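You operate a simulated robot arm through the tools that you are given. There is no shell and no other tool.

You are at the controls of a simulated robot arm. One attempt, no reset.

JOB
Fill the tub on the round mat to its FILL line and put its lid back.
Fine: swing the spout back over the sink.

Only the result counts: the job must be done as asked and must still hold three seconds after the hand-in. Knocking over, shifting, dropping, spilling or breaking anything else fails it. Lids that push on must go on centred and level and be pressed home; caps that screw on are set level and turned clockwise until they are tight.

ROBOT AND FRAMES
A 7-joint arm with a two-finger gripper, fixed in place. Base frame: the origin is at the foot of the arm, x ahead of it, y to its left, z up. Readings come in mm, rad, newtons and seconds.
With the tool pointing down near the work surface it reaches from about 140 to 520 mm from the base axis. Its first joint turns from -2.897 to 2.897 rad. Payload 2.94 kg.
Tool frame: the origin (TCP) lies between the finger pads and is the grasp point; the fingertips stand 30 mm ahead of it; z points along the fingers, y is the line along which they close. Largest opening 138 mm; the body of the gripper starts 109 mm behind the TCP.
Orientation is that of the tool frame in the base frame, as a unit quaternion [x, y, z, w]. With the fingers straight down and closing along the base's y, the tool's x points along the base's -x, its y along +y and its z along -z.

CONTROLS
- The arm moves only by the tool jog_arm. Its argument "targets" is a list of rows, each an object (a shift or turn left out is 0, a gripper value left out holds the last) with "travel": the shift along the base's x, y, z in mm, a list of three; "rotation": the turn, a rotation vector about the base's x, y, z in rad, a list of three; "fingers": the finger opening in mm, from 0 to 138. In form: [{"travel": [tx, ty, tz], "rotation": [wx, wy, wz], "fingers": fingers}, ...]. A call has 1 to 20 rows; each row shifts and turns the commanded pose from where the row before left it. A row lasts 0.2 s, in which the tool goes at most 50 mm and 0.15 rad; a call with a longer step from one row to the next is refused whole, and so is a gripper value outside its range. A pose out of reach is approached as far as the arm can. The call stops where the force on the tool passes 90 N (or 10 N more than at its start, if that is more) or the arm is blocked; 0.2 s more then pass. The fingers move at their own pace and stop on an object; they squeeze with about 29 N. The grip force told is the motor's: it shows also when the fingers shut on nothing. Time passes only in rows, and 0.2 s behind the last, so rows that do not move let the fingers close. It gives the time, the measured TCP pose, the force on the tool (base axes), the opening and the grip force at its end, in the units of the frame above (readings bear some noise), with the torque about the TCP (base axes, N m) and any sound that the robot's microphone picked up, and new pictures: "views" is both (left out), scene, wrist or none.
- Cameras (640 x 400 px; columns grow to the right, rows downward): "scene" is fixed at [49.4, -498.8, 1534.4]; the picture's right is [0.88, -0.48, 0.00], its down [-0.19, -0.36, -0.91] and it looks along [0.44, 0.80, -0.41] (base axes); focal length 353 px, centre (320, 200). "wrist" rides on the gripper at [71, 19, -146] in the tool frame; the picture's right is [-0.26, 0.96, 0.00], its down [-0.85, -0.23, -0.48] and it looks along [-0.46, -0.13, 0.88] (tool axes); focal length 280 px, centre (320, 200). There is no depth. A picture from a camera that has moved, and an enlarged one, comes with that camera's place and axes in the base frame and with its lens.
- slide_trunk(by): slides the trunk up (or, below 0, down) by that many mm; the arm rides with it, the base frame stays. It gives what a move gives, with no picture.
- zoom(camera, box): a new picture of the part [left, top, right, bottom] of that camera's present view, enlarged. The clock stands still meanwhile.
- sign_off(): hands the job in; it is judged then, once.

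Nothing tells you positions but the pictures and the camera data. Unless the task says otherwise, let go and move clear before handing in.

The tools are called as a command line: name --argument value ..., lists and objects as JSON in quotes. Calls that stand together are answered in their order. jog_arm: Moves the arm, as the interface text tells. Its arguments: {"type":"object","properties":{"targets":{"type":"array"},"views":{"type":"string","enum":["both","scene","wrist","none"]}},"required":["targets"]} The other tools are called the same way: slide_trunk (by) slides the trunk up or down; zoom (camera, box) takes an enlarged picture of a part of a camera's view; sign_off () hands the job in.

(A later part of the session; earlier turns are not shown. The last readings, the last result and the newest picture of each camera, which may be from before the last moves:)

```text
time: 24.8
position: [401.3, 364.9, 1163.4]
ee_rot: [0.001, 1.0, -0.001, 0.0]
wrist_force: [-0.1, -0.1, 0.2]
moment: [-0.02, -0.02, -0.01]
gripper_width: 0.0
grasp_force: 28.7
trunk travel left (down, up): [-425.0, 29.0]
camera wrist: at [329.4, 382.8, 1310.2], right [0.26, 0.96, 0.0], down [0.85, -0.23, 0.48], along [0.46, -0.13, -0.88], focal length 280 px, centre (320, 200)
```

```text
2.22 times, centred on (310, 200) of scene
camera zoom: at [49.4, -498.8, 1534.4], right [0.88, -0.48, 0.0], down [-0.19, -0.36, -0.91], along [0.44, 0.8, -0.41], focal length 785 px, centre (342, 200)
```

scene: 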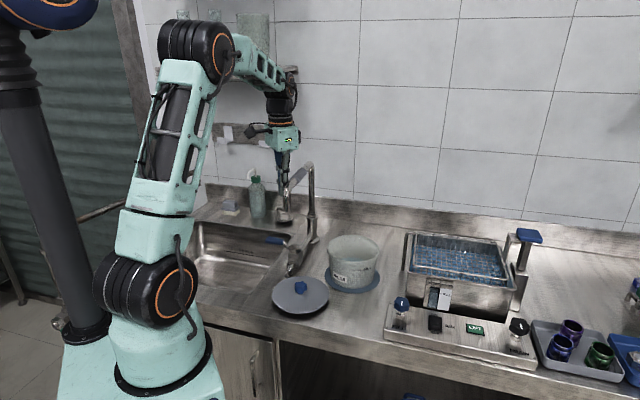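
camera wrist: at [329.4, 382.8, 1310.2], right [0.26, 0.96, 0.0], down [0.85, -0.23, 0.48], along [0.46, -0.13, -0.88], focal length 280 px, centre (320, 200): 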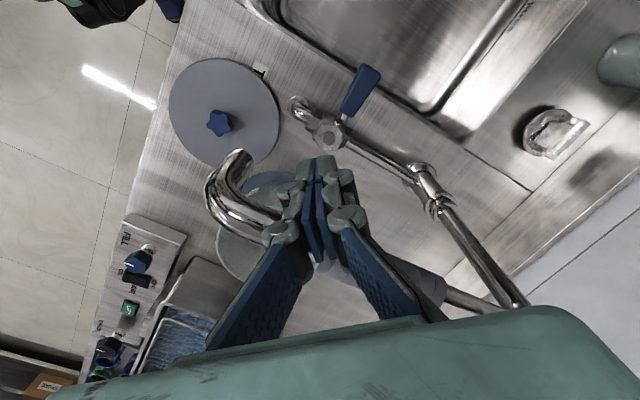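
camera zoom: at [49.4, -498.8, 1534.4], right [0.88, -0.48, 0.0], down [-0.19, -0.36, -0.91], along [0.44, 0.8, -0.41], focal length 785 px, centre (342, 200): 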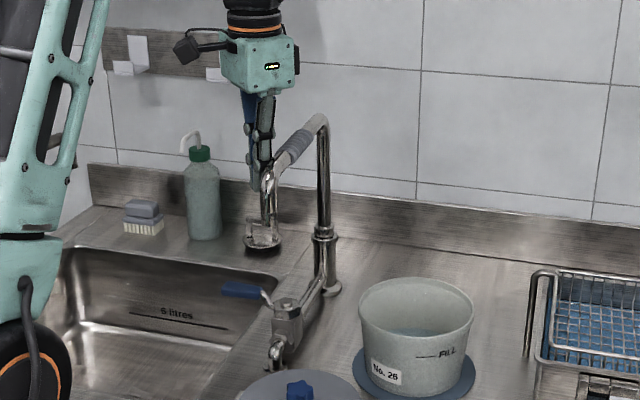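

jog_arm --targets '[{"travel": [17.1, -18.4, 0]}, {"travel": [19.4, -16.1, 0]}, {"travel": [21.1, -13.7, 0]}, {"travel": [22.7, -11.1, 0]}, {"travel": [23.8, -8.1, 0]}, {"travel": [15, -4, 0]}, {"travel": [0, 0, 0]}]'

zoom --camera "scene" --box '[260, 130, 400, 300]'

zoom --camera "wrist" --box '[160, 60, 480, 260]'

```text
time: 26.4
position: [520.9, 292.8, 1163.0]
ee_rot: [0.0, 1.0, 0.0, -0.001]
wrist_force: [0.6, 0.0, 0.7]
moment: [0.04, 0.01, -0.01]
gripper_width: 0.2
grasp_force: 28.2
trunk travel left (down, up): [-425.0, 29.0]
camera wrist: at [448.8, 311.6, 1310.6], right [0.26, 0.96, 0.0], down [0.85, -0.23, 0.48], along [0.46, -0.13, -0.88], focal length 280 px, centre (320, 200)
```

scene: 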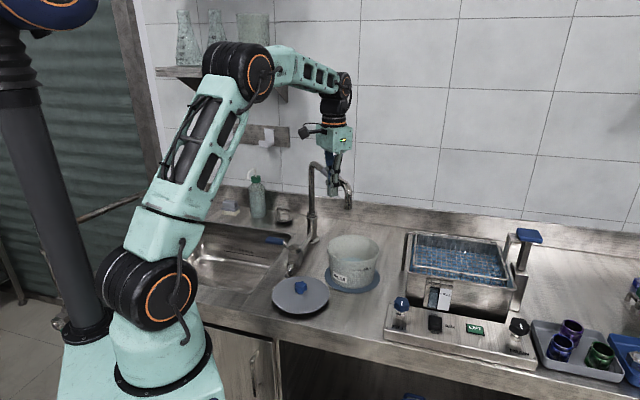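
wrist: 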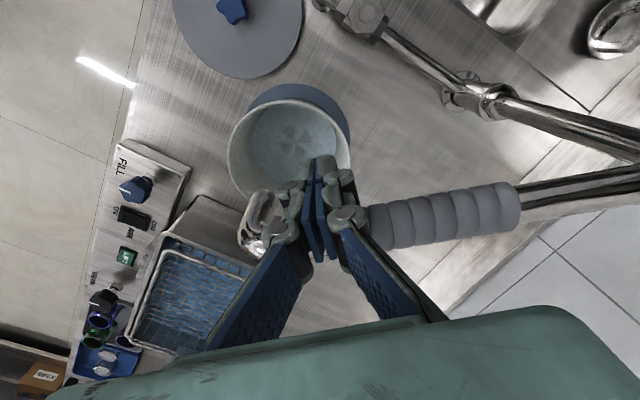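

```text
2.35 times, centred on (330, 215) of scene
camera zoom: at [49.4, -498.8, 1534.4], right [0.88, -0.48, 0.0], down [-0.19, -0.36, -0.91], along [0.44, 0.8, -0.41], focal length 831 px, centre (296, 165)
```

zoom: 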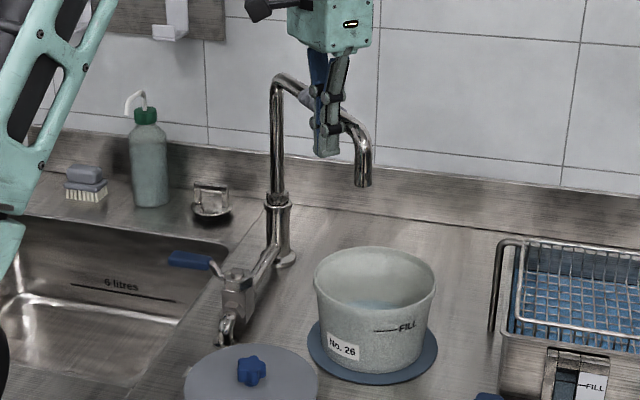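

```text
2.00 times, centred on (320, 160) of wrist
camera zoom: at [448.8, 311.6, 1310.6], right [0.26, 0.96, 0.0], down [0.85, -0.23, 0.48], along [0.46, -0.13, -0.88], focal length 561 px, centre (320, 280)
```

zoom: 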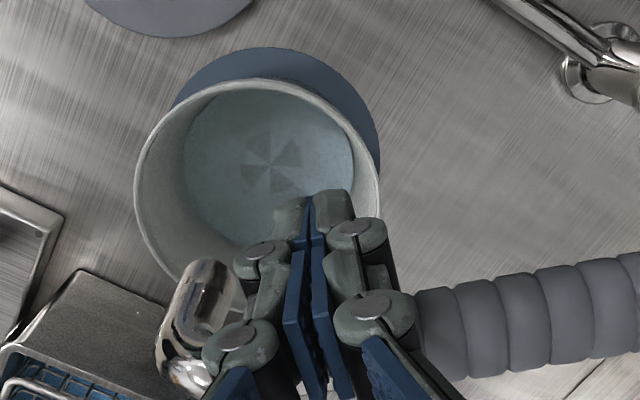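

The spout is nearly over the tub's centre, about 15 mm short. I'll nudge it a little further, then back off and look.

jog_arm --targets '[{"travel": [7, -1, 0]}, {"travel": [7, -1, 0]}, {"travel": [0, 0, 0]}, {"travel": [-20, 0, 0]}, {"travel": [-30, 0, 0]}, {"travel": [-40, 0, 20]}, {"travel": [-30, 0, 40]}, {"travel": [0, 0, 40]}, {"travel": [0, 0, 0]}]'

zoom --camera "scene" --box '[260, 130, 400, 300]'

zoom --camera "wrist" --box '[200, 40, 500, 260]'

```text
time: 28.4
position: [414.2, 292.4, 1263.8]
ee_rot: [0.0, 1.0, -0.001, 0.0]
wrist_force: [-0.4, -0.5, 0.2]
moment: [0.01, 0.0, 0.03]
gripper_width: 0.1
grasp_force: 28.7
trunk travel left (down, up): [-425.0, 29.0]
camera wrist: at [341.9, 310.0, 1411.0], right [0.26, 0.96, 0.0], down [0.85, -0.23, 0.48], along [0.46, -0.13, -0.88], focal length 280 px, centre (320, 200)
```

scene: 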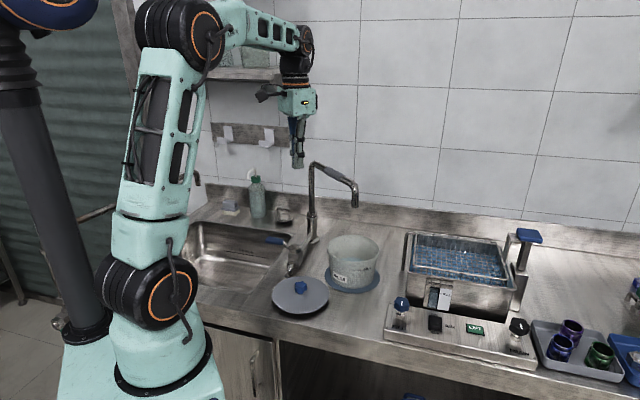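
wrist: 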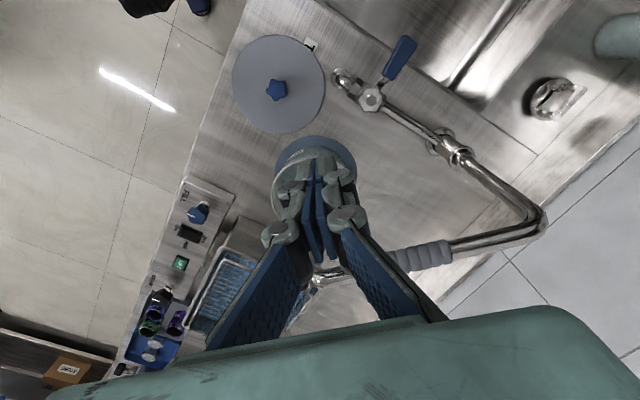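

```text
2.35 times, centred on (330, 215) of scene
camera zoom: at [49.4, -498.8, 1534.4], right [0.88, -0.48, 0.0], down [-0.19, -0.36, -0.91], along [0.44, 0.8, -0.41], focal length 831 px, centre (296, 165)
```

zoom: 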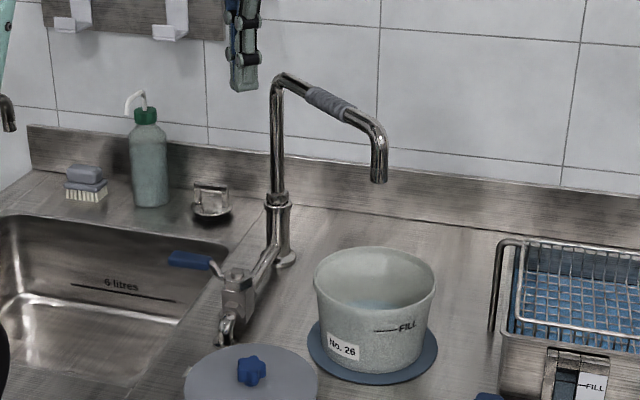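

```text
1.82 times, centred on (350, 150) of wrist
camera zoom: at [341.9, 310.0, 1411.0], right [0.26, 0.96, 0.0], down [0.85, -0.23, 0.48], along [0.46, -0.13, -0.88], focal length 510 px, centre (266, 291)
```

zoom: 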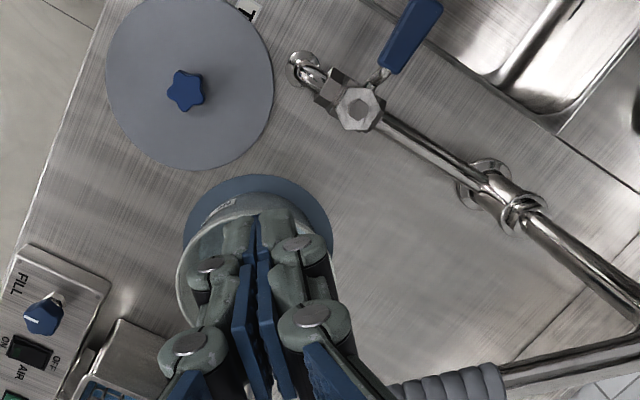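

The spout outlet now sits at about (566, 239), essentially over the tub's centre at (562, 241). Next is the lever: its pivot is at (430, 365), the handle lies at about 135° and is near z = 963. I'll straddle the handle with open fingers turned across it.

jog_arm --targets '[{"travel": [-5, 20, 0], "rotation": [0, 0, -0.131], "fingers": 64}, {"travel": [-5, 20, 0], "rotation": [0, 0, -0.131]}, {"travel": [-5, 20, 0], "rotation": [0, 0, -0.131]}, {"travel": [-5, 20, 0], "rotation": [0, 0, -0.131]}, {"travel": [-5, 20, 0], "rotation": [0, 0, -0.131]}, {"travel": [-6, 19, 0], "rotation": [0, 0, -0.131]}, {"travel": [0, 0, -45]}, {"travel": [0, 0, -45]}, {"travel": [0, 0, -45]}, {"travel": [0, 0, -45]}, {"travel": [0, 0, 0]}, {"travel": [0, 0, 0]}]'

zoom --camera "scene" --box '[230, 160, 370, 290]'

zoom --camera "wrist" --box '[200, 20, 440, 220]'

```text
time: 31.0
position: [383.5, 408.9, 1082.7]
ee_rot: [0.384, 0.924, 0.0, 0.001]
wrist_force: [-0.1, -0.1, -0.3]
moment: [-0.01, 0.0, -0.01]
gripper_width: 64.1
grasp_force: 0.0
trunk travel left (down, up): [-425.0, 29.0]
camera wrist: at [346.6, 472.2, 1230.4], right [0.87, 0.5, 0.0], down [0.44, -0.76, 0.48], along [0.24, -0.41, -0.88], focal length 280 px, centre (320, 200)
```

scene: 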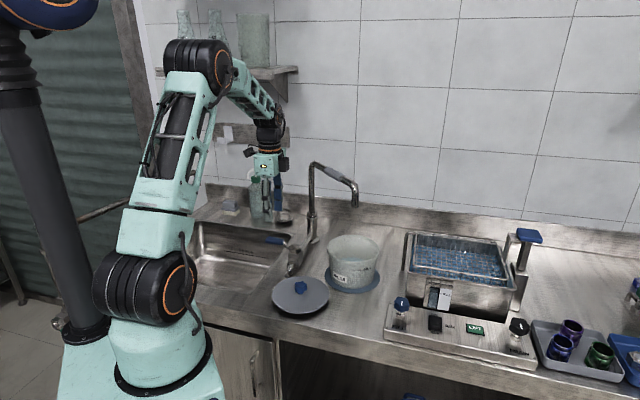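
wrist: 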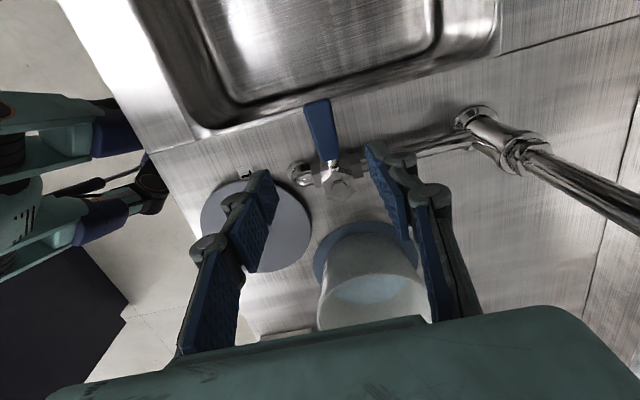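

```text
3.08 times, centred on (300, 225) of scene
camera zoom: at [49.4, -498.8, 1534.4], right [0.88, -0.48, 0.0], down [-0.19, -0.36, -0.91], along [0.44, 0.8, -0.41], focal length 1087 px, centre (382, 123)
```

zoom: 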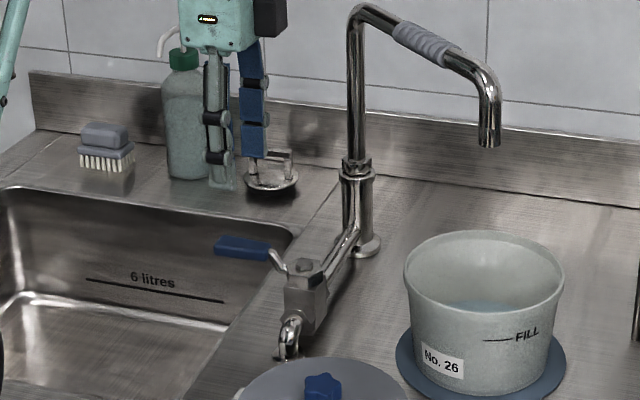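

```text
2.00 times, centred on (320, 120) of wrist
camera zoom: at [346.6, 472.2, 1230.4], right [0.87, 0.5, 0.0], down [0.44, -0.76, 0.48], along [0.24, -0.41, -0.88], focal length 561 px, centre (320, 360)
```

zoom: 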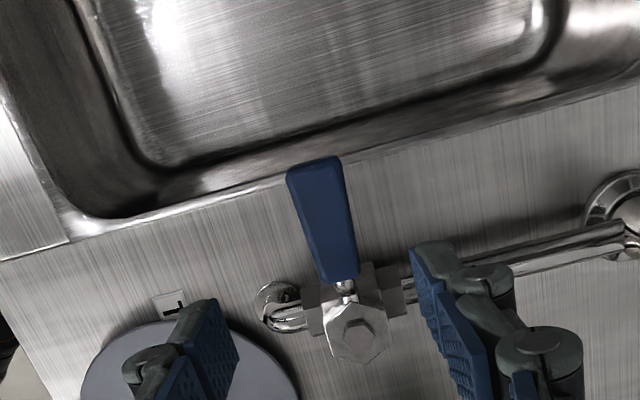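

The fingers straddle the handle, and the lever line runs from (430, 368) to (368, 431). I'll descend so the tips reach just below the handle.

jog_arm --targets '[{"travel": [0, 0, -40]}, {"travel": [0, 0, -35]}, {"travel": [0, 0, -15]}, {"travel": [0, 0, -8]}, {"travel": [0, 0, 0]}, {"travel": [0, 0, 0]}]'

zoom --camera "scene" --box '[240, 190, 340, 280]'

zoom --camera "wrist" --box '[200, 60, 440, 260]'

```text
time: 32.4
position: [383.2, 410.4, 985.7]
ee_rot: [0.384, 0.923, 0.0, 0.0]
wrist_force: [0.3, 0.2, -0.4]
moment: [0.02, -0.01, 0.01]
gripper_width: 63.8
grasp_force: 0.0
trunk travel left (down, up): [-425.0, 29.0]
camera wrist: at [346.1, 473.3, 1132.4], right [0.87, 0.5, 0.0], down [0.44, -0.76, 0.48], along [0.24, -0.41, -0.88], focal length 280 px, centre (320, 200)
```

scene: 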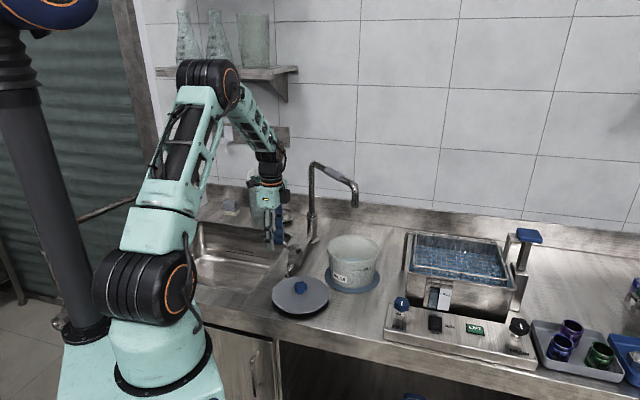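
wrist: 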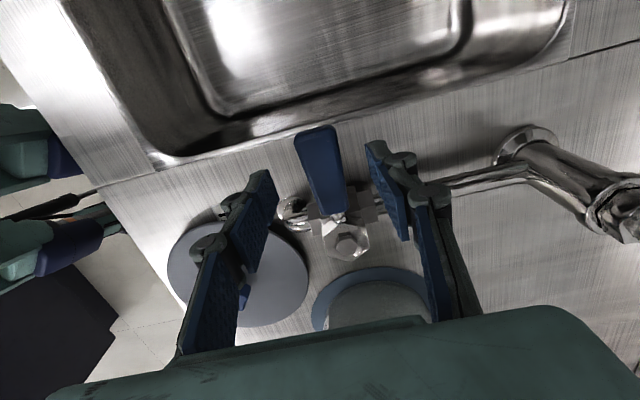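

```text
4.44 times, centred on (290, 235) of scene
camera zoom: at [49.4, -498.8, 1534.4], right [0.88, -0.48, 0.0], down [-0.19, -0.36, -0.91], along [0.44, 0.8, -0.41], focal length 1570 px, centre (453, 44)
```

zoom: 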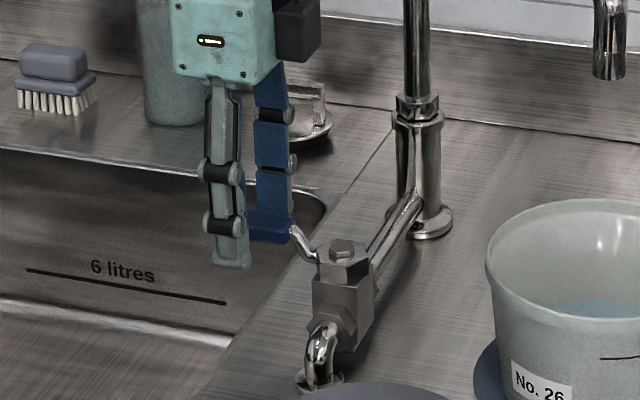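

```text
2.00 times, centred on (320, 160) of wrist
camera zoom: at [346.1, 473.3, 1132.4], right [0.87, 0.5, 0.0], down [0.44, -0.76, 0.48], along [0.24, -0.41, -0.88], focal length 561 px, centre (320, 280)
```

zoom: 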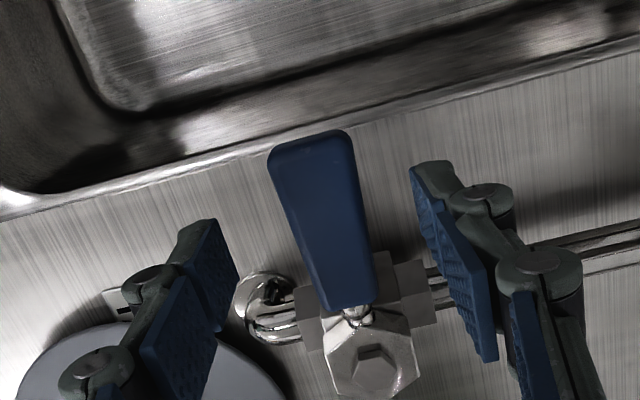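

The handle is caged between the fingertips. I'll first test which way it turns by pushing gently toward the wall side.

jog_arm --targets '[{"travel": [8, 8, 0]}, {"travel": [7, 7, 0]}, {"travel": [4, 4, 0]}, {"travel": [0, 0, 0]}]' --views "wrist"

zoom --camera "wrist" --box '[200, 60, 440, 260]'

```text
time: 33.4
position: [402.0, 427.5, 984.9]
ee_rot: [0.383, 0.924, -0.001, 0.0]
wrist_force: [-3.3, -6.3, -2.4]
moment: [-0.08, 0.02, 0.11]
gripper_width: 67.8
grasp_force: 2.4
trunk travel left (down, up): [-425.0, 29.0]
camera wrist: at [364.5, 491.9, 1132.1], right [0.87, 0.5, 0.0], down [0.44, -0.76, 0.48], along [0.23, -0.42, -0.88], focal length 280 px, centre (320, 200)
```

wrist: 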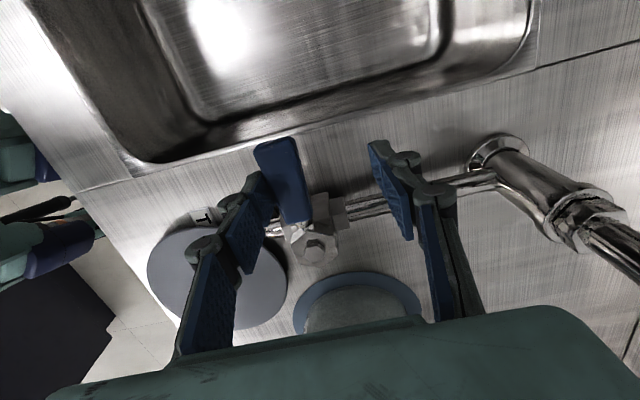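

```text
2.00 times, centred on (320, 160) of wrist
camera zoom: at [364.5, 491.9, 1132.1], right [0.87, 0.5, 0.0], down [0.44, -0.76, 0.48], along [0.23, -0.42, -0.88], focal length 561 px, centre (320, 280)
```

zoom: 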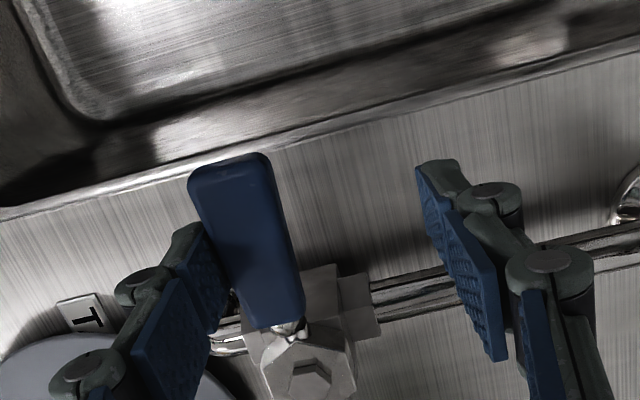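

jog_arm --targets '[{"travel": [3, 3, 0]}, {"travel": [0, 0, 0]}]' --views "wrist"

zoom --camera "wrist" --box '[200, 60, 440, 260]'

```text
time: 34.0
position: [402.4, 430.3, 984.9]
ee_rot: [0.383, 0.924, -0.002, -0.001]
wrist_force: [-10.4, -11.0, -7.7]
moment: [-0.18, 0.05, 0.21]
gripper_width: 73.4
grasp_force: 7.0
trunk travel left (down, up): [-425.0, 29.0]
camera wrist: at [366.8, 494.3, 1131.8], right [0.87, 0.5, 0.0], down [0.44, -0.76, 0.48], along [0.23, -0.42, -0.88], focal length 280 px, centre (320, 200)
```

wrist: 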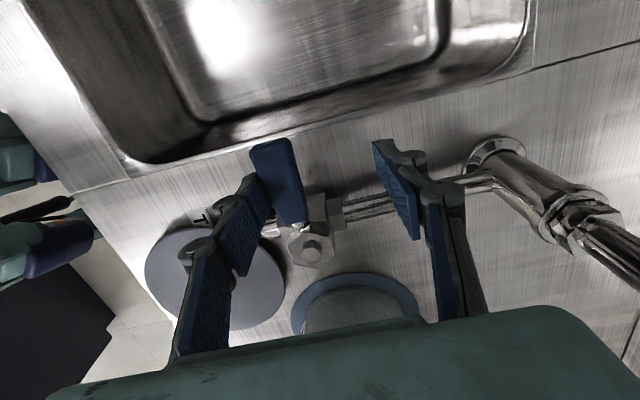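

```text
2.00 times, centred on (320, 160) of wrist
camera zoom: at [366.8, 494.3, 1131.8], right [0.87, 0.5, 0.0], down [0.44, -0.76, 0.48], along [0.23, -0.42, -0.88], focal length 561 px, centre (320, 280)
```

zoom: 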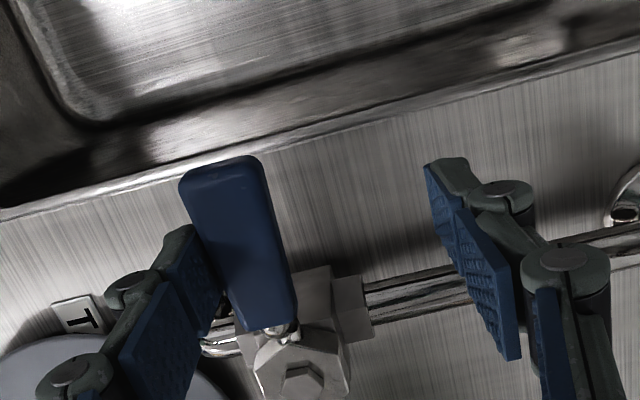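

Pushing toward the wall just meets a stop, so that is the closed end and the lever opens the other way, toward the robot. I'll recentre, narrow the fingers, and pull it a little that way.

jog_arm --targets '[{"travel": [-8, -8, 0]}, {"travel": [-8, -8, 0]}, {"travel": [0, 0, 0], "fingers": 44}, {"travel": [0, 0, 0]}]' --views "wrist"

zoom --camera "wrist" --box '[200, 60, 440, 260]'

```text
time: 35.0
position: [389.3, 416.8, 986.0]
ee_rot: [0.383, 0.924, 0.0, 0.0]
wrist_force: [-1.0, 0.0, 0.3]
moment: [-0.01, 0.0, 0.0]
gripper_width: 44.0
grasp_force: 0.1
trunk travel left (down, up): [-425.0, 29.0]
camera wrist: at [351.9, 479.6, 1132.5], right [0.87, 0.5, 0.0], down [0.44, -0.76, 0.48], along [0.24, -0.41, -0.88], focal length 280 px, centre (320, 200)
```

wrist: 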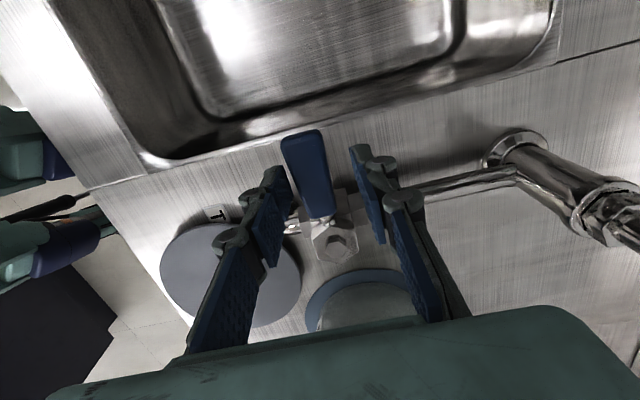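

```text
2.00 times, centred on (320, 160) of wrist
camera zoom: at [351.9, 479.6, 1132.5], right [0.87, 0.5, 0.0], down [0.44, -0.76, 0.48], along [0.24, -0.41, -0.88], focal length 561 px, centre (320, 280)
```

zoom: 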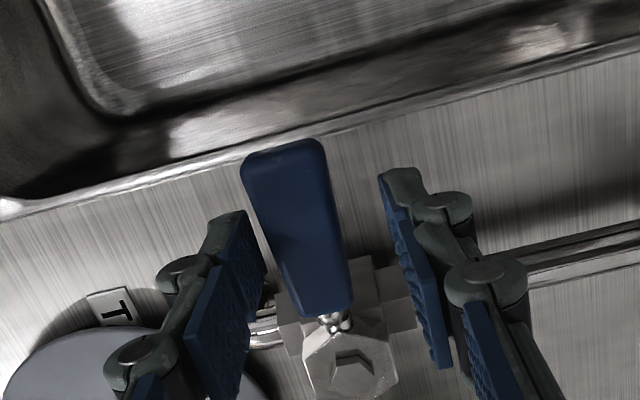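

jog_arm --targets '[{"travel": [-3.8, -4.3, 0], "fingers": 34}, {"travel": [-5.5, -6.1, 0], "rotation": [0, 0, 0.131]}, {"travel": [-4.6, -6.9, 0], "rotation": [0, 0, 0.131]}, {"travel": [0, 0, 0]}]'

zoom --camera "wrist" --box '[200, 60, 440, 260]'

zoom --camera "scene" --box '[310, 170, 400, 300]'

```text
time: 36.0
position: [375.9, 398.9, 984.9]
ee_rot: [0.26, 0.966, -0.001, 0.0]
wrist_force: [0.2, 0.6, 0.5]
moment: [0.02, -0.02, 0.04]
gripper_width: 34.6
grasp_force: 0.7
trunk travel left (down, up): [-425.0, 29.0]
camera wrist: at [322.9, 450.5, 1131.8], right [0.71, 0.71, 0.0], down [0.62, -0.62, 0.48], along [0.33, -0.34, -0.88], focal length 280 px, centre (320, 200)
```

scene: 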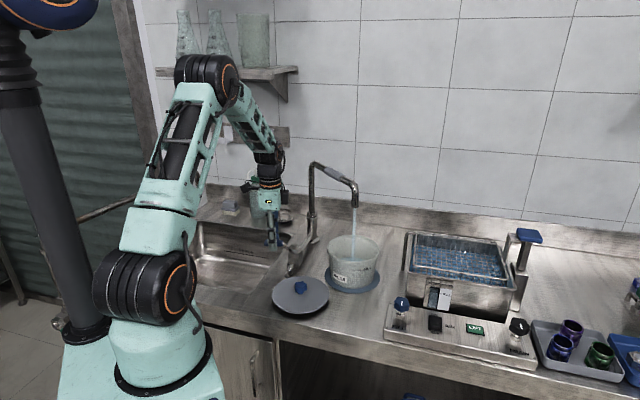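
wrist: 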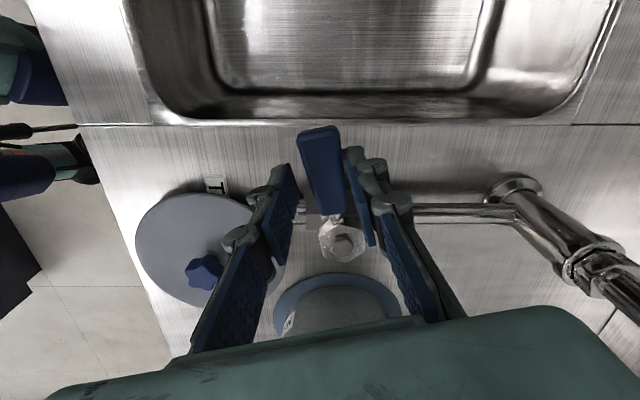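

```text
2.00 times, centred on (320, 160) of wrist
camera zoom: at [322.9, 450.5, 1131.8], right [0.71, 0.71, 0.0], down [0.62, -0.62, 0.48], along [0.33, -0.34, -0.88], focal length 561 px, centre (320, 280)
```

zoom: 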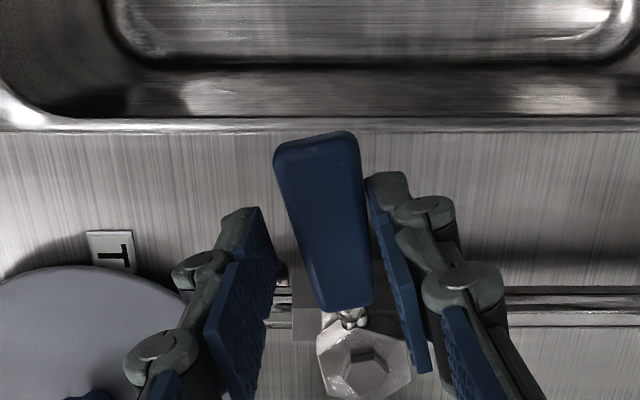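

```text
3.08 times, centred on (355, 235) of scene
camera zoom: at [49.4, -498.8, 1534.4], right [0.88, -0.48, 0.0], down [-0.19, -0.36, -0.91], along [0.44, 0.8, -0.41], focal length 1087 px, centre (212, 92)
```

zoom: 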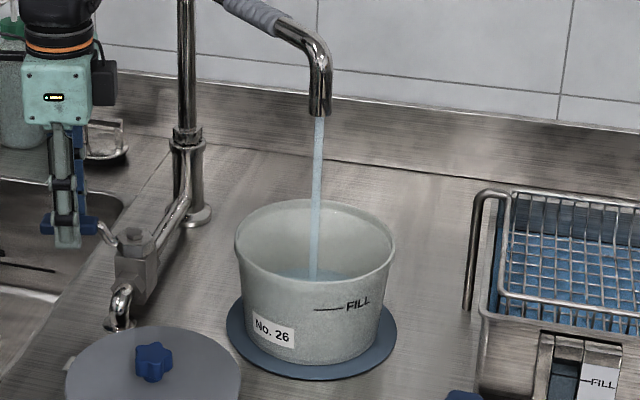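

Water is running into the tub from a small opening. I'll hold here and watch the level against the FILL line.

zoom --camera "scene" --box '[325, 230, 385, 285]'

jog_arm --targets '[{"travel": [0, 0, 0]}, {"travel": [0, 0, 0]}, {"travel": [0, 0, 0]}, {"travel": [0, 0, 0]}]' --views "none"

zoom --camera "scene" --box '[325, 230, 385, 285]'

```text
7.27 times, centred on (355, 258) of scene
camera zoom: at [49.4, -498.8, 1534.4], right [0.88, -0.48, 0.0], down [-0.19, -0.36, -0.91], along [0.44, 0.8, -0.41], focal length 2569 px, centre (66, -218)
```

zoom: 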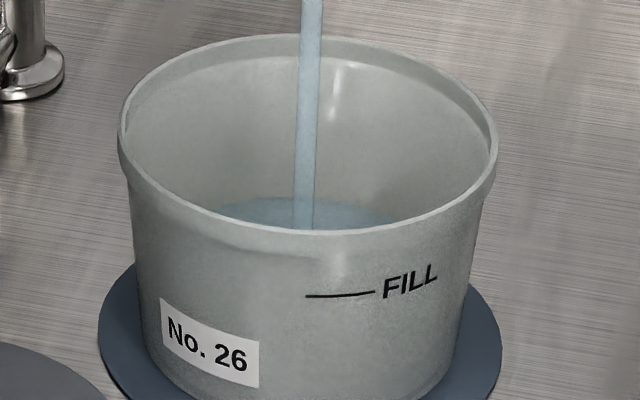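

```text
time: 37.0
position: [375.3, 399.2, 985.5]
ee_rot: [0.26, 0.966, 0.0, -0.001]
wrist_force: [-0.3, 0.9, -0.1]
moment: [0.01, -0.01, -0.01]
gripper_width: 34.3
grasp_force: 0.7
trunk travel left (down, up): [-425.0, 29.0]
```

```text
7.27 times, centred on (355, 258) of scene
camera zoom: at [49.4, -498.8, 1534.4], right [0.88, -0.48, 0.0], down [-0.19, -0.36, -0.91], along [0.44, 0.8, -0.41], focal length 2569 px, centre (66, -218)
```

zoom: 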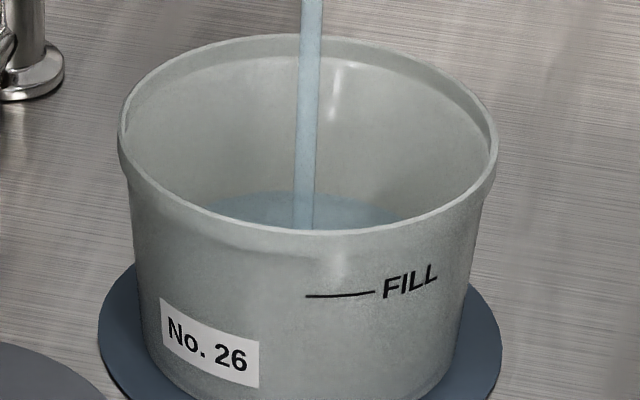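

The level is rising at roughly 2–3 mm per second, now at about z = 905 against a FILL line at about z = 946 (water's far edge at zoom row ≈ 108). I'll wait four seconds and re-measure.

jog_arm --targets '[{"travel": [0, 0, 0]}, {"travel": [0, 0, 0]}, {"travel": [0, 0, 0]}, {"travel": [0, 0, 0]}, {"travel": [0, 0, 0]}, {"travel": [0, 0, 0]}, {"travel": [0, 0, 0]}, {"travel": [0, 0, 0]}, {"travel": [0, 0, 0]}, {"travel": [0, 0, 0]}, {"travel": [0, 0, 0]}, {"travel": [0, 0, 0]}, {"travel": [0, 0, 0]}, {"travel": [0, 0, 0]}, {"travel": [0, 0, 0]}, {"travel": [0, 0, 0]}, {"travel": [0, 0, 0]}, {"travel": [0, 0, 0]}, {"travel": [0, 0, 0]}]' --views "none"

zoom --camera "scene" --box '[325, 230, 385, 285]'

```text
time: 41.0
position: [376.0, 398.1, 984.2]
ee_rot: [0.259, 0.966, -0.001, -0.001]
wrist_force: [-0.1, 0.6, -0.1]
moment: [0.04, 0.0, -0.01]
gripper_width: 34.6
grasp_force: 0.1
trunk travel left (down, up): [-425.0, 29.0]
```

```text
7.27 times, centred on (355, 258) of scene
camera zoom: at [49.4, -498.8, 1534.4], right [0.88, -0.48, 0.0], down [-0.19, -0.36, -0.91], along [0.44, 0.8, -0.41], focal length 2569 px, centre (66, -218)
```

zoom: 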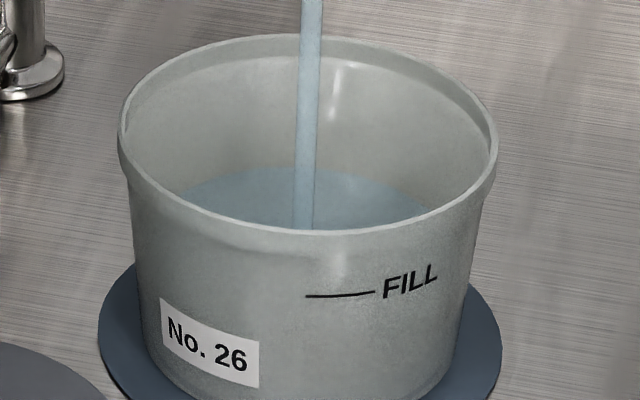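

jog_arm --targets '[{"travel": [0, 0, 0]}, {"travel": [0, 0, 0]}, {"travel": [0, 0, 0]}, {"travel": [0, 0, 0]}, {"travel": [0, 0, 0]}, {"travel": [0, 0, 0]}, {"travel": [0, 0, 0]}, {"travel": [0, 0, 0]}, {"travel": [0, 0, 0]}, {"travel": [0, 0, 0]}, {"travel": [0, 0, 0]}, {"travel": [0, 0, 0]}, {"travel": [0, 0, 0]}, {"travel": [0, 0, 0]}, {"travel": [0, 0, 0]}, {"travel": [0, 0, 0]}, {"travel": [0, 0, 0]}, {"travel": [0, 0, 0]}, {"travel": [0, 0, 0]}]' --views "none"

zoom --camera "scene" --box '[325, 230, 385, 285]'

```text
time: 45.0
position: [375.7, 399.2, 985.0]
ee_rot: [0.26, 0.966, -0.001, 0.0]
wrist_force: [0.1, -0.1, -0.5]
moment: [0.02, -0.02, -0.02]
gripper_width: 34.3
grasp_force: 0.0
trunk travel left (down, up): [-425.0, 29.0]
```

```text
7.27 times, centred on (355, 258) of scene
camera zoom: at [49.4, -498.8, 1534.4], right [0.88, -0.48, 0.0], down [-0.19, -0.36, -0.91], along [0.44, 0.8, -0.41], focal length 2569 px, centre (66, -218)
```

zoom: 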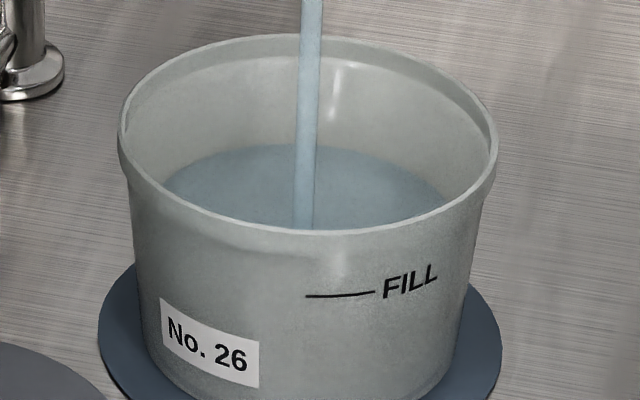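

jog_arm --targets '[{"travel": [0, 0, 0]}, {"travel": [0, 0, 0]}, {"travel": [0, 0, 0]}, {"travel": [0, 0, 0]}, {"travel": [0, 0, 0]}, {"travel": [0, 0, 0]}, {"travel": [0, 0, 0]}, {"travel": [0, 0, 0]}, {"travel": [0, 0, 0]}, {"travel": [0, 0, 0]}, {"travel": [0, 0, 0]}, {"travel": [0, 0, 0]}, {"travel": [0, 0, 0]}, {"travel": [0, 0, 0]}, {"travel": [0, 0, 0]}, {"travel": [0, 0, 0]}, {"travel": [0, 0, 0]}]' --views "none"

zoom --camera "scene" --box '[325, 230, 385, 285]'

zoom --camera "scene" --box '[340, 238, 364, 258]'

```text
time: 48.6
position: [375.3, 400.4, 986.3]
ee_rot: [0.26, 0.966, -0.002, 0.0]
wrist_force: [0.0, 0.1, -1.3]
moment: [0.01, 0.01, 0.0]
gripper_width: 34.3
grasp_force: 0.4
trunk travel left (down, up): [-425.0, 29.0]
```

```text
7.27 times, centred on (355, 258) of scene
camera zoom: at [49.4, -498.8, 1534.4], right [0.88, -0.48, 0.0], down [-0.19, -0.36, -0.91], along [0.44, 0.8, -0.41], focal length 2569 px, centre (66, -218)
```

zoom: 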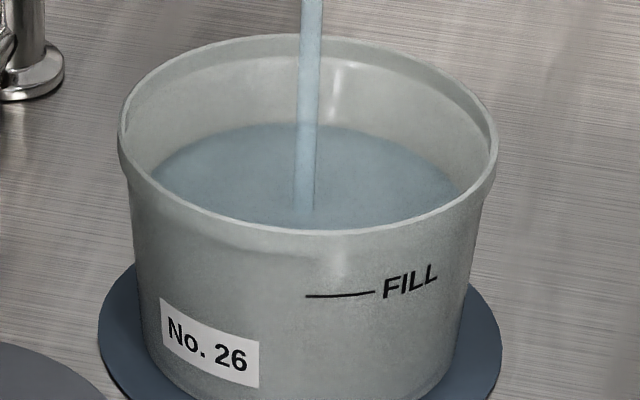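

```text
16.00 times, centred on (352, 248) of scene
camera zoom: at [49.4, -498.8, 1534.4], right [0.88, -0.48, 0.0], down [-0.19, -0.36, -0.91], along [0.44, 0.8, -0.41], focal length 5652 px, centre (-192, -568)
```

zoom: 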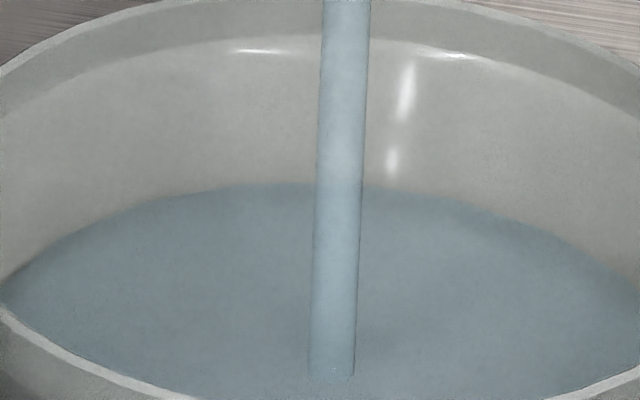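

The level is about 8 mm below the line (zoom row 124, target 108) and rising at about 5.6 rows per second. I'll wait two more seconds and then swing the lever back to its stop in the same call.

jog_arm --targets '[{"travel": [0, 0, 0]}, {"travel": [0, 0, 0]}, {"travel": [0, 0, 0]}, {"travel": [0, 0, 0]}, {"travel": [0, 0, 0]}, {"travel": [0, 0, 0]}, {"travel": [0, 0, 0]}, {"travel": [0, 0, 0]}, {"travel": [0, 0, 0]}, {"travel": [0, 0, 0]}, {"travel": [4.6, 6.9, 0], "rotation": [0, 0, -0.131]}, {"travel": [5.5, 6.1, 0], "rotation": [0, 0, -0.131]}, {"travel": [7, 7, 0]}, {"travel": [0, 0, 0]}, {"travel": [0, 0, 0]}]' --views "both"

zoom --camera "scene" --box '[325, 230, 385, 285]'

zoom --camera "scene" --box '[340, 238, 364, 258]'

zoom --camera "wrist" --box '[200, 60, 440, 260]'

```text
time: 51.8
position: [391.4, 418.6, 984.4]
ee_rot: [0.383, 0.924, -0.001, 0.0]
wrist_force: [-7.2, -4.5, -1.8]
moment: [-0.1, 0.18, 0.04]
gripper_width: 39.3
grasp_force: 4.0
trunk travel left (down, up): [-425.0, 29.0]
camera wrist: at [354.3, 481.8, 1132.0], right [0.87, 0.5, 0.0], down [0.44, -0.76, 0.48], along [0.23, -0.41, -0.88], focal length 280 px, centre (320, 200)
```

scene: 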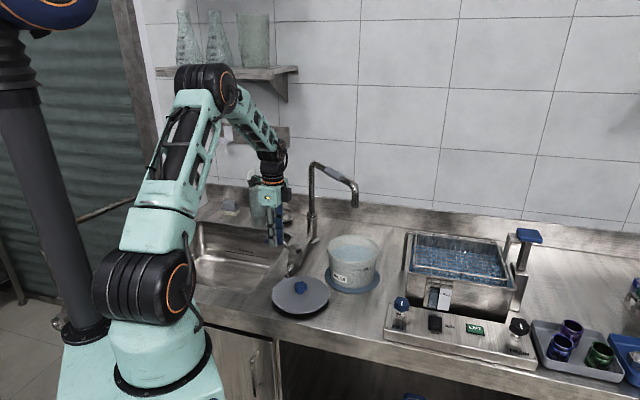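
wrist: 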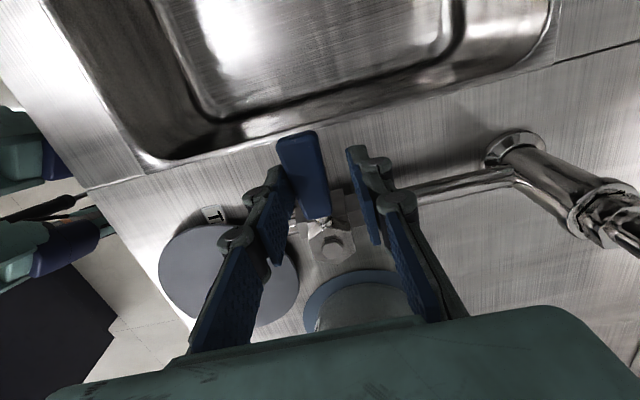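

```text
7.27 times, centred on (355, 258) of scene
camera zoom: at [49.4, -498.8, 1534.4], right [0.88, -0.48, 0.0], down [-0.19, -0.36, -0.91], along [0.44, 0.8, -0.41], focal length 2569 px, centre (66, -218)
```

zoom: 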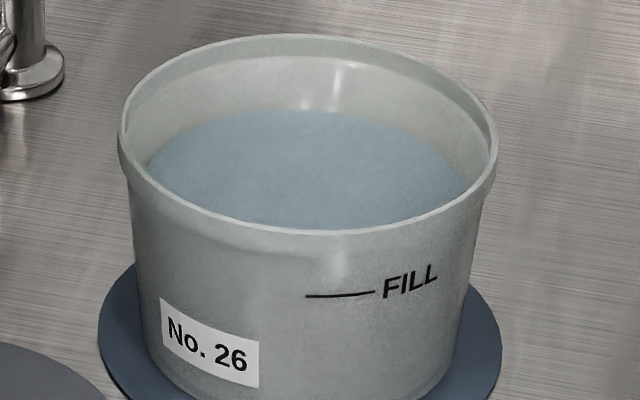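

```text
16.00 times, centred on (352, 248) of scene
camera zoom: at [49.4, -498.8, 1534.4], right [0.88, -0.48, 0.0], down [-0.19, -0.36, -0.91], along [0.44, 0.8, -0.41], focal length 5652 px, centre (-192, -568)
```

zoom: 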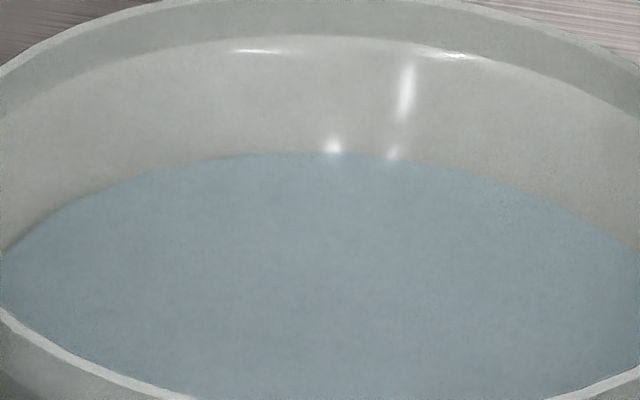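

```text
2.00 times, centred on (320, 160) of wrist
camera zoom: at [354.3, 481.8, 1132.0], right [0.87, 0.5, 0.0], down [0.44, -0.76, 0.48], along [0.23, -0.41, -0.88], focal length 561 px, centre (320, 280)
```

zoom: 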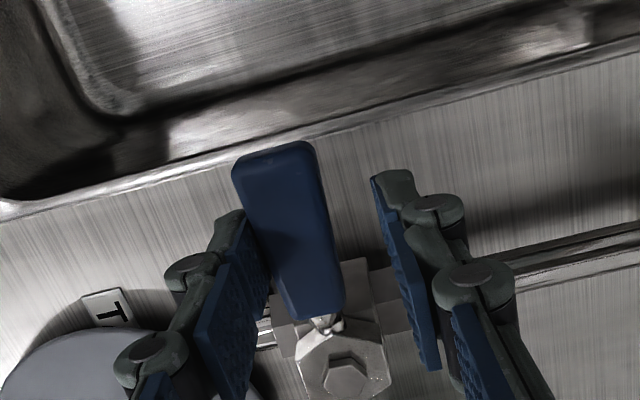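

The flow has stopped with the lever at its stop, and the level reads about 1–2 mm under the line by my estimate. I'll measure the FILL line and rim more precisely before deciding on a top-up.

zoom --camera "scene" --box '[348, 260, 380, 280]'

zoom --camera "scene" --box '[338, 230, 370, 250]'

zoom --camera "scene" --box '[325, 245, 357, 265]'

zoom --camera "scene" --box '[360, 245, 392, 265]'

```text
16.00 times, centred on (364, 270) of scene
camera zoom: at [49.4, -498.8, 1534.4], right [0.88, -0.48, 0.0], down [-0.19, -0.36, -0.91], along [0.44, 0.8, -0.41], focal length 5652 px, centre (-384, -920)
```

zoom: 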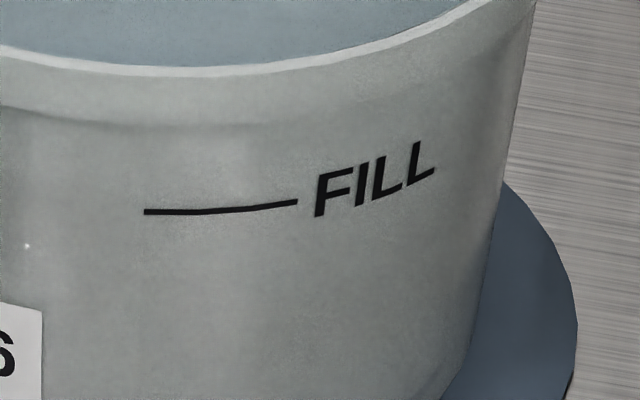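

```text
16.00 times, centred on (354, 240) of scene
camera zoom: at [49.4, -498.8, 1534.4], right [0.88, -0.48, 0.0], down [-0.19, -0.36, -0.91], along [0.44, 0.8, -0.41], focal length 5652 px, centre (-224, -440)
```

zoom: 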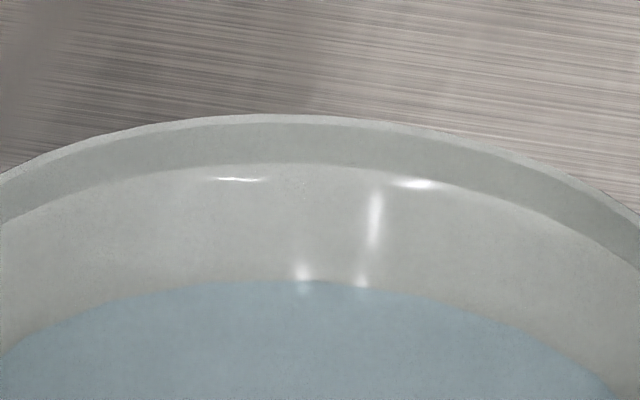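

```text
16.00 times, centred on (341, 255) of scene
camera zoom: at [49.4, -498.8, 1534.4], right [0.88, -0.48, 0.0], down [-0.19, -0.36, -0.91], along [0.44, 0.8, -0.41], focal length 5652 px, centre (-16, -680)
```

zoom: 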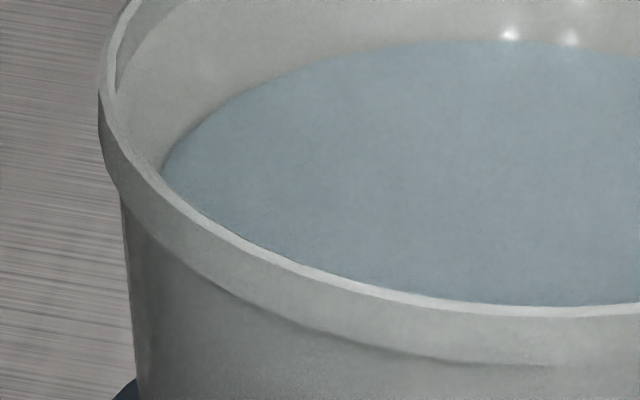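

```text
16.00 times, centred on (376, 255) of scene
camera zoom: at [49.4, -498.8, 1534.4], right [0.88, -0.48, 0.0], down [-0.19, -0.36, -0.91], along [0.44, 0.8, -0.41], focal length 5652 px, centre (-576, -680)
```

zoom: 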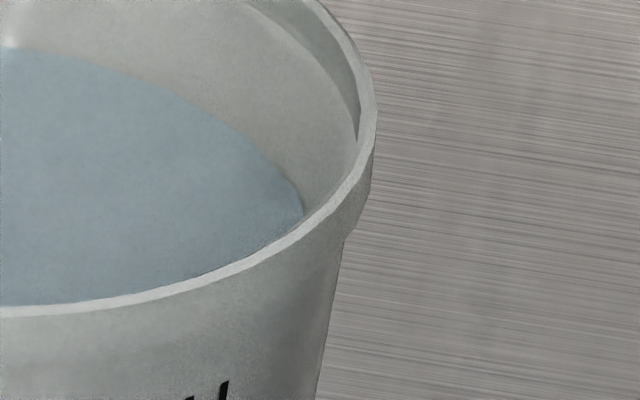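

My refined measurement puts the water about 1.7 mm below the FILL line. A short repeat of the same open-and-close motion should add about 1.4 mm.

jog_arm --targets '[{"travel": [-7, -7, 0]}, {"travel": [-5.5, -6.1, 0], "rotation": [0, 0, 0.131]}, {"travel": [-4.6, -6.9, 0], "rotation": [0, 0, 0.131]}, {"travel": [4.6, 6.9, 0], "rotation": [0, 0, -0.131]}, {"travel": [5.5, 6.1, 0], "rotation": [0, 0, -0.131]}, {"travel": [7, 7, 0]}, {"travel": [0, 0, 0]}, {"travel": [0, 0, 0]}, {"travel": [0, 0, 0]}]' --views "scene"

zoom --camera "scene" --box '[338, 230, 370, 250]'

zoom --camera "scene" --box '[310, 170, 400, 290]'

zoom --camera "wrist" --box '[200, 60, 440, 260]'

```text
time: 53.8
position: [391.3, 418.0, 985.2]
ee_rot: [0.383, 0.924, 0.0, 0.0]
wrist_force: [-7.9, -4.2, -1.4]
moment: [-0.07, 0.21, 0.05]
gripper_width: 39.4
grasp_force: 3.8
trunk travel left (down, up): [-425.0, 29.0]
```

scene: 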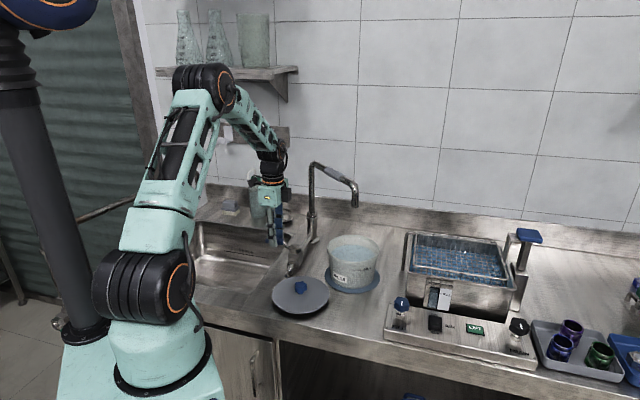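

```text
16.00 times, centred on (354, 240) of scene
camera zoom: at [49.4, -498.8, 1534.4], right [0.88, -0.48, 0.0], down [-0.19, -0.36, -0.91], along [0.44, 0.8, -0.41], focal length 5652 px, centre (-224, -440)
```

zoom: 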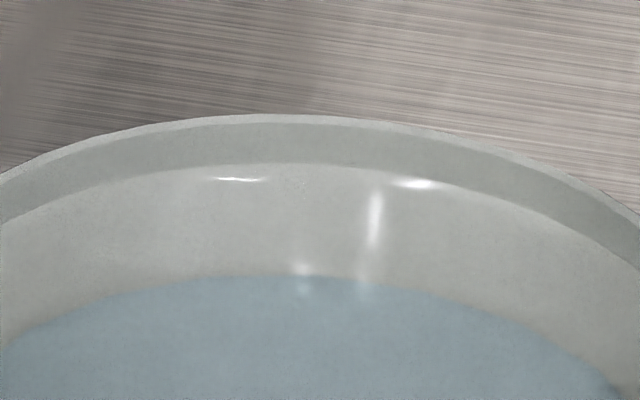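

```text
3.33 times, centred on (355, 230) of scene
camera zoom: at [49.4, -498.8, 1534.4], right [0.88, -0.48, 0.0], down [-0.19, -0.36, -0.91], along [0.44, 0.8, -0.41], focal length 1177 px, centre (203, 100)
```

zoom: 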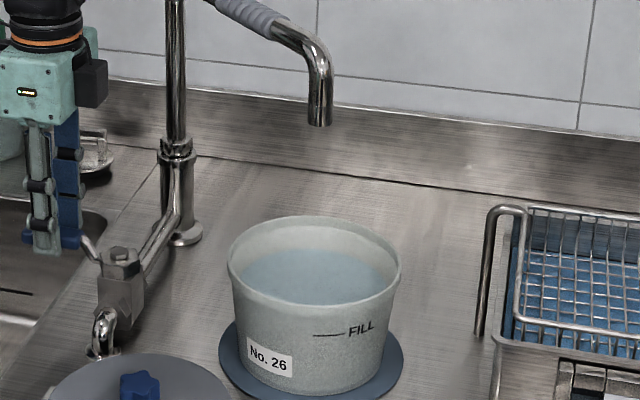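

```text
2.00 times, centred on (320, 160) of wrist
camera zoom: at [354.2, 481.8, 1132.2], right [0.87, 0.5, 0.0], down [0.44, -0.76, 0.48], along [0.23, -0.41, -0.88], focal length 561 px, centre (320, 280)
```

zoom: 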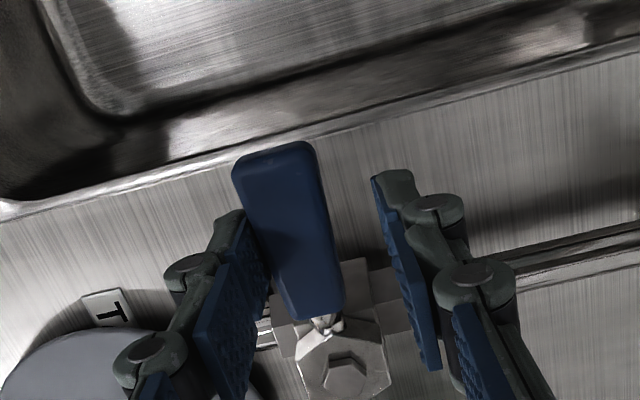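

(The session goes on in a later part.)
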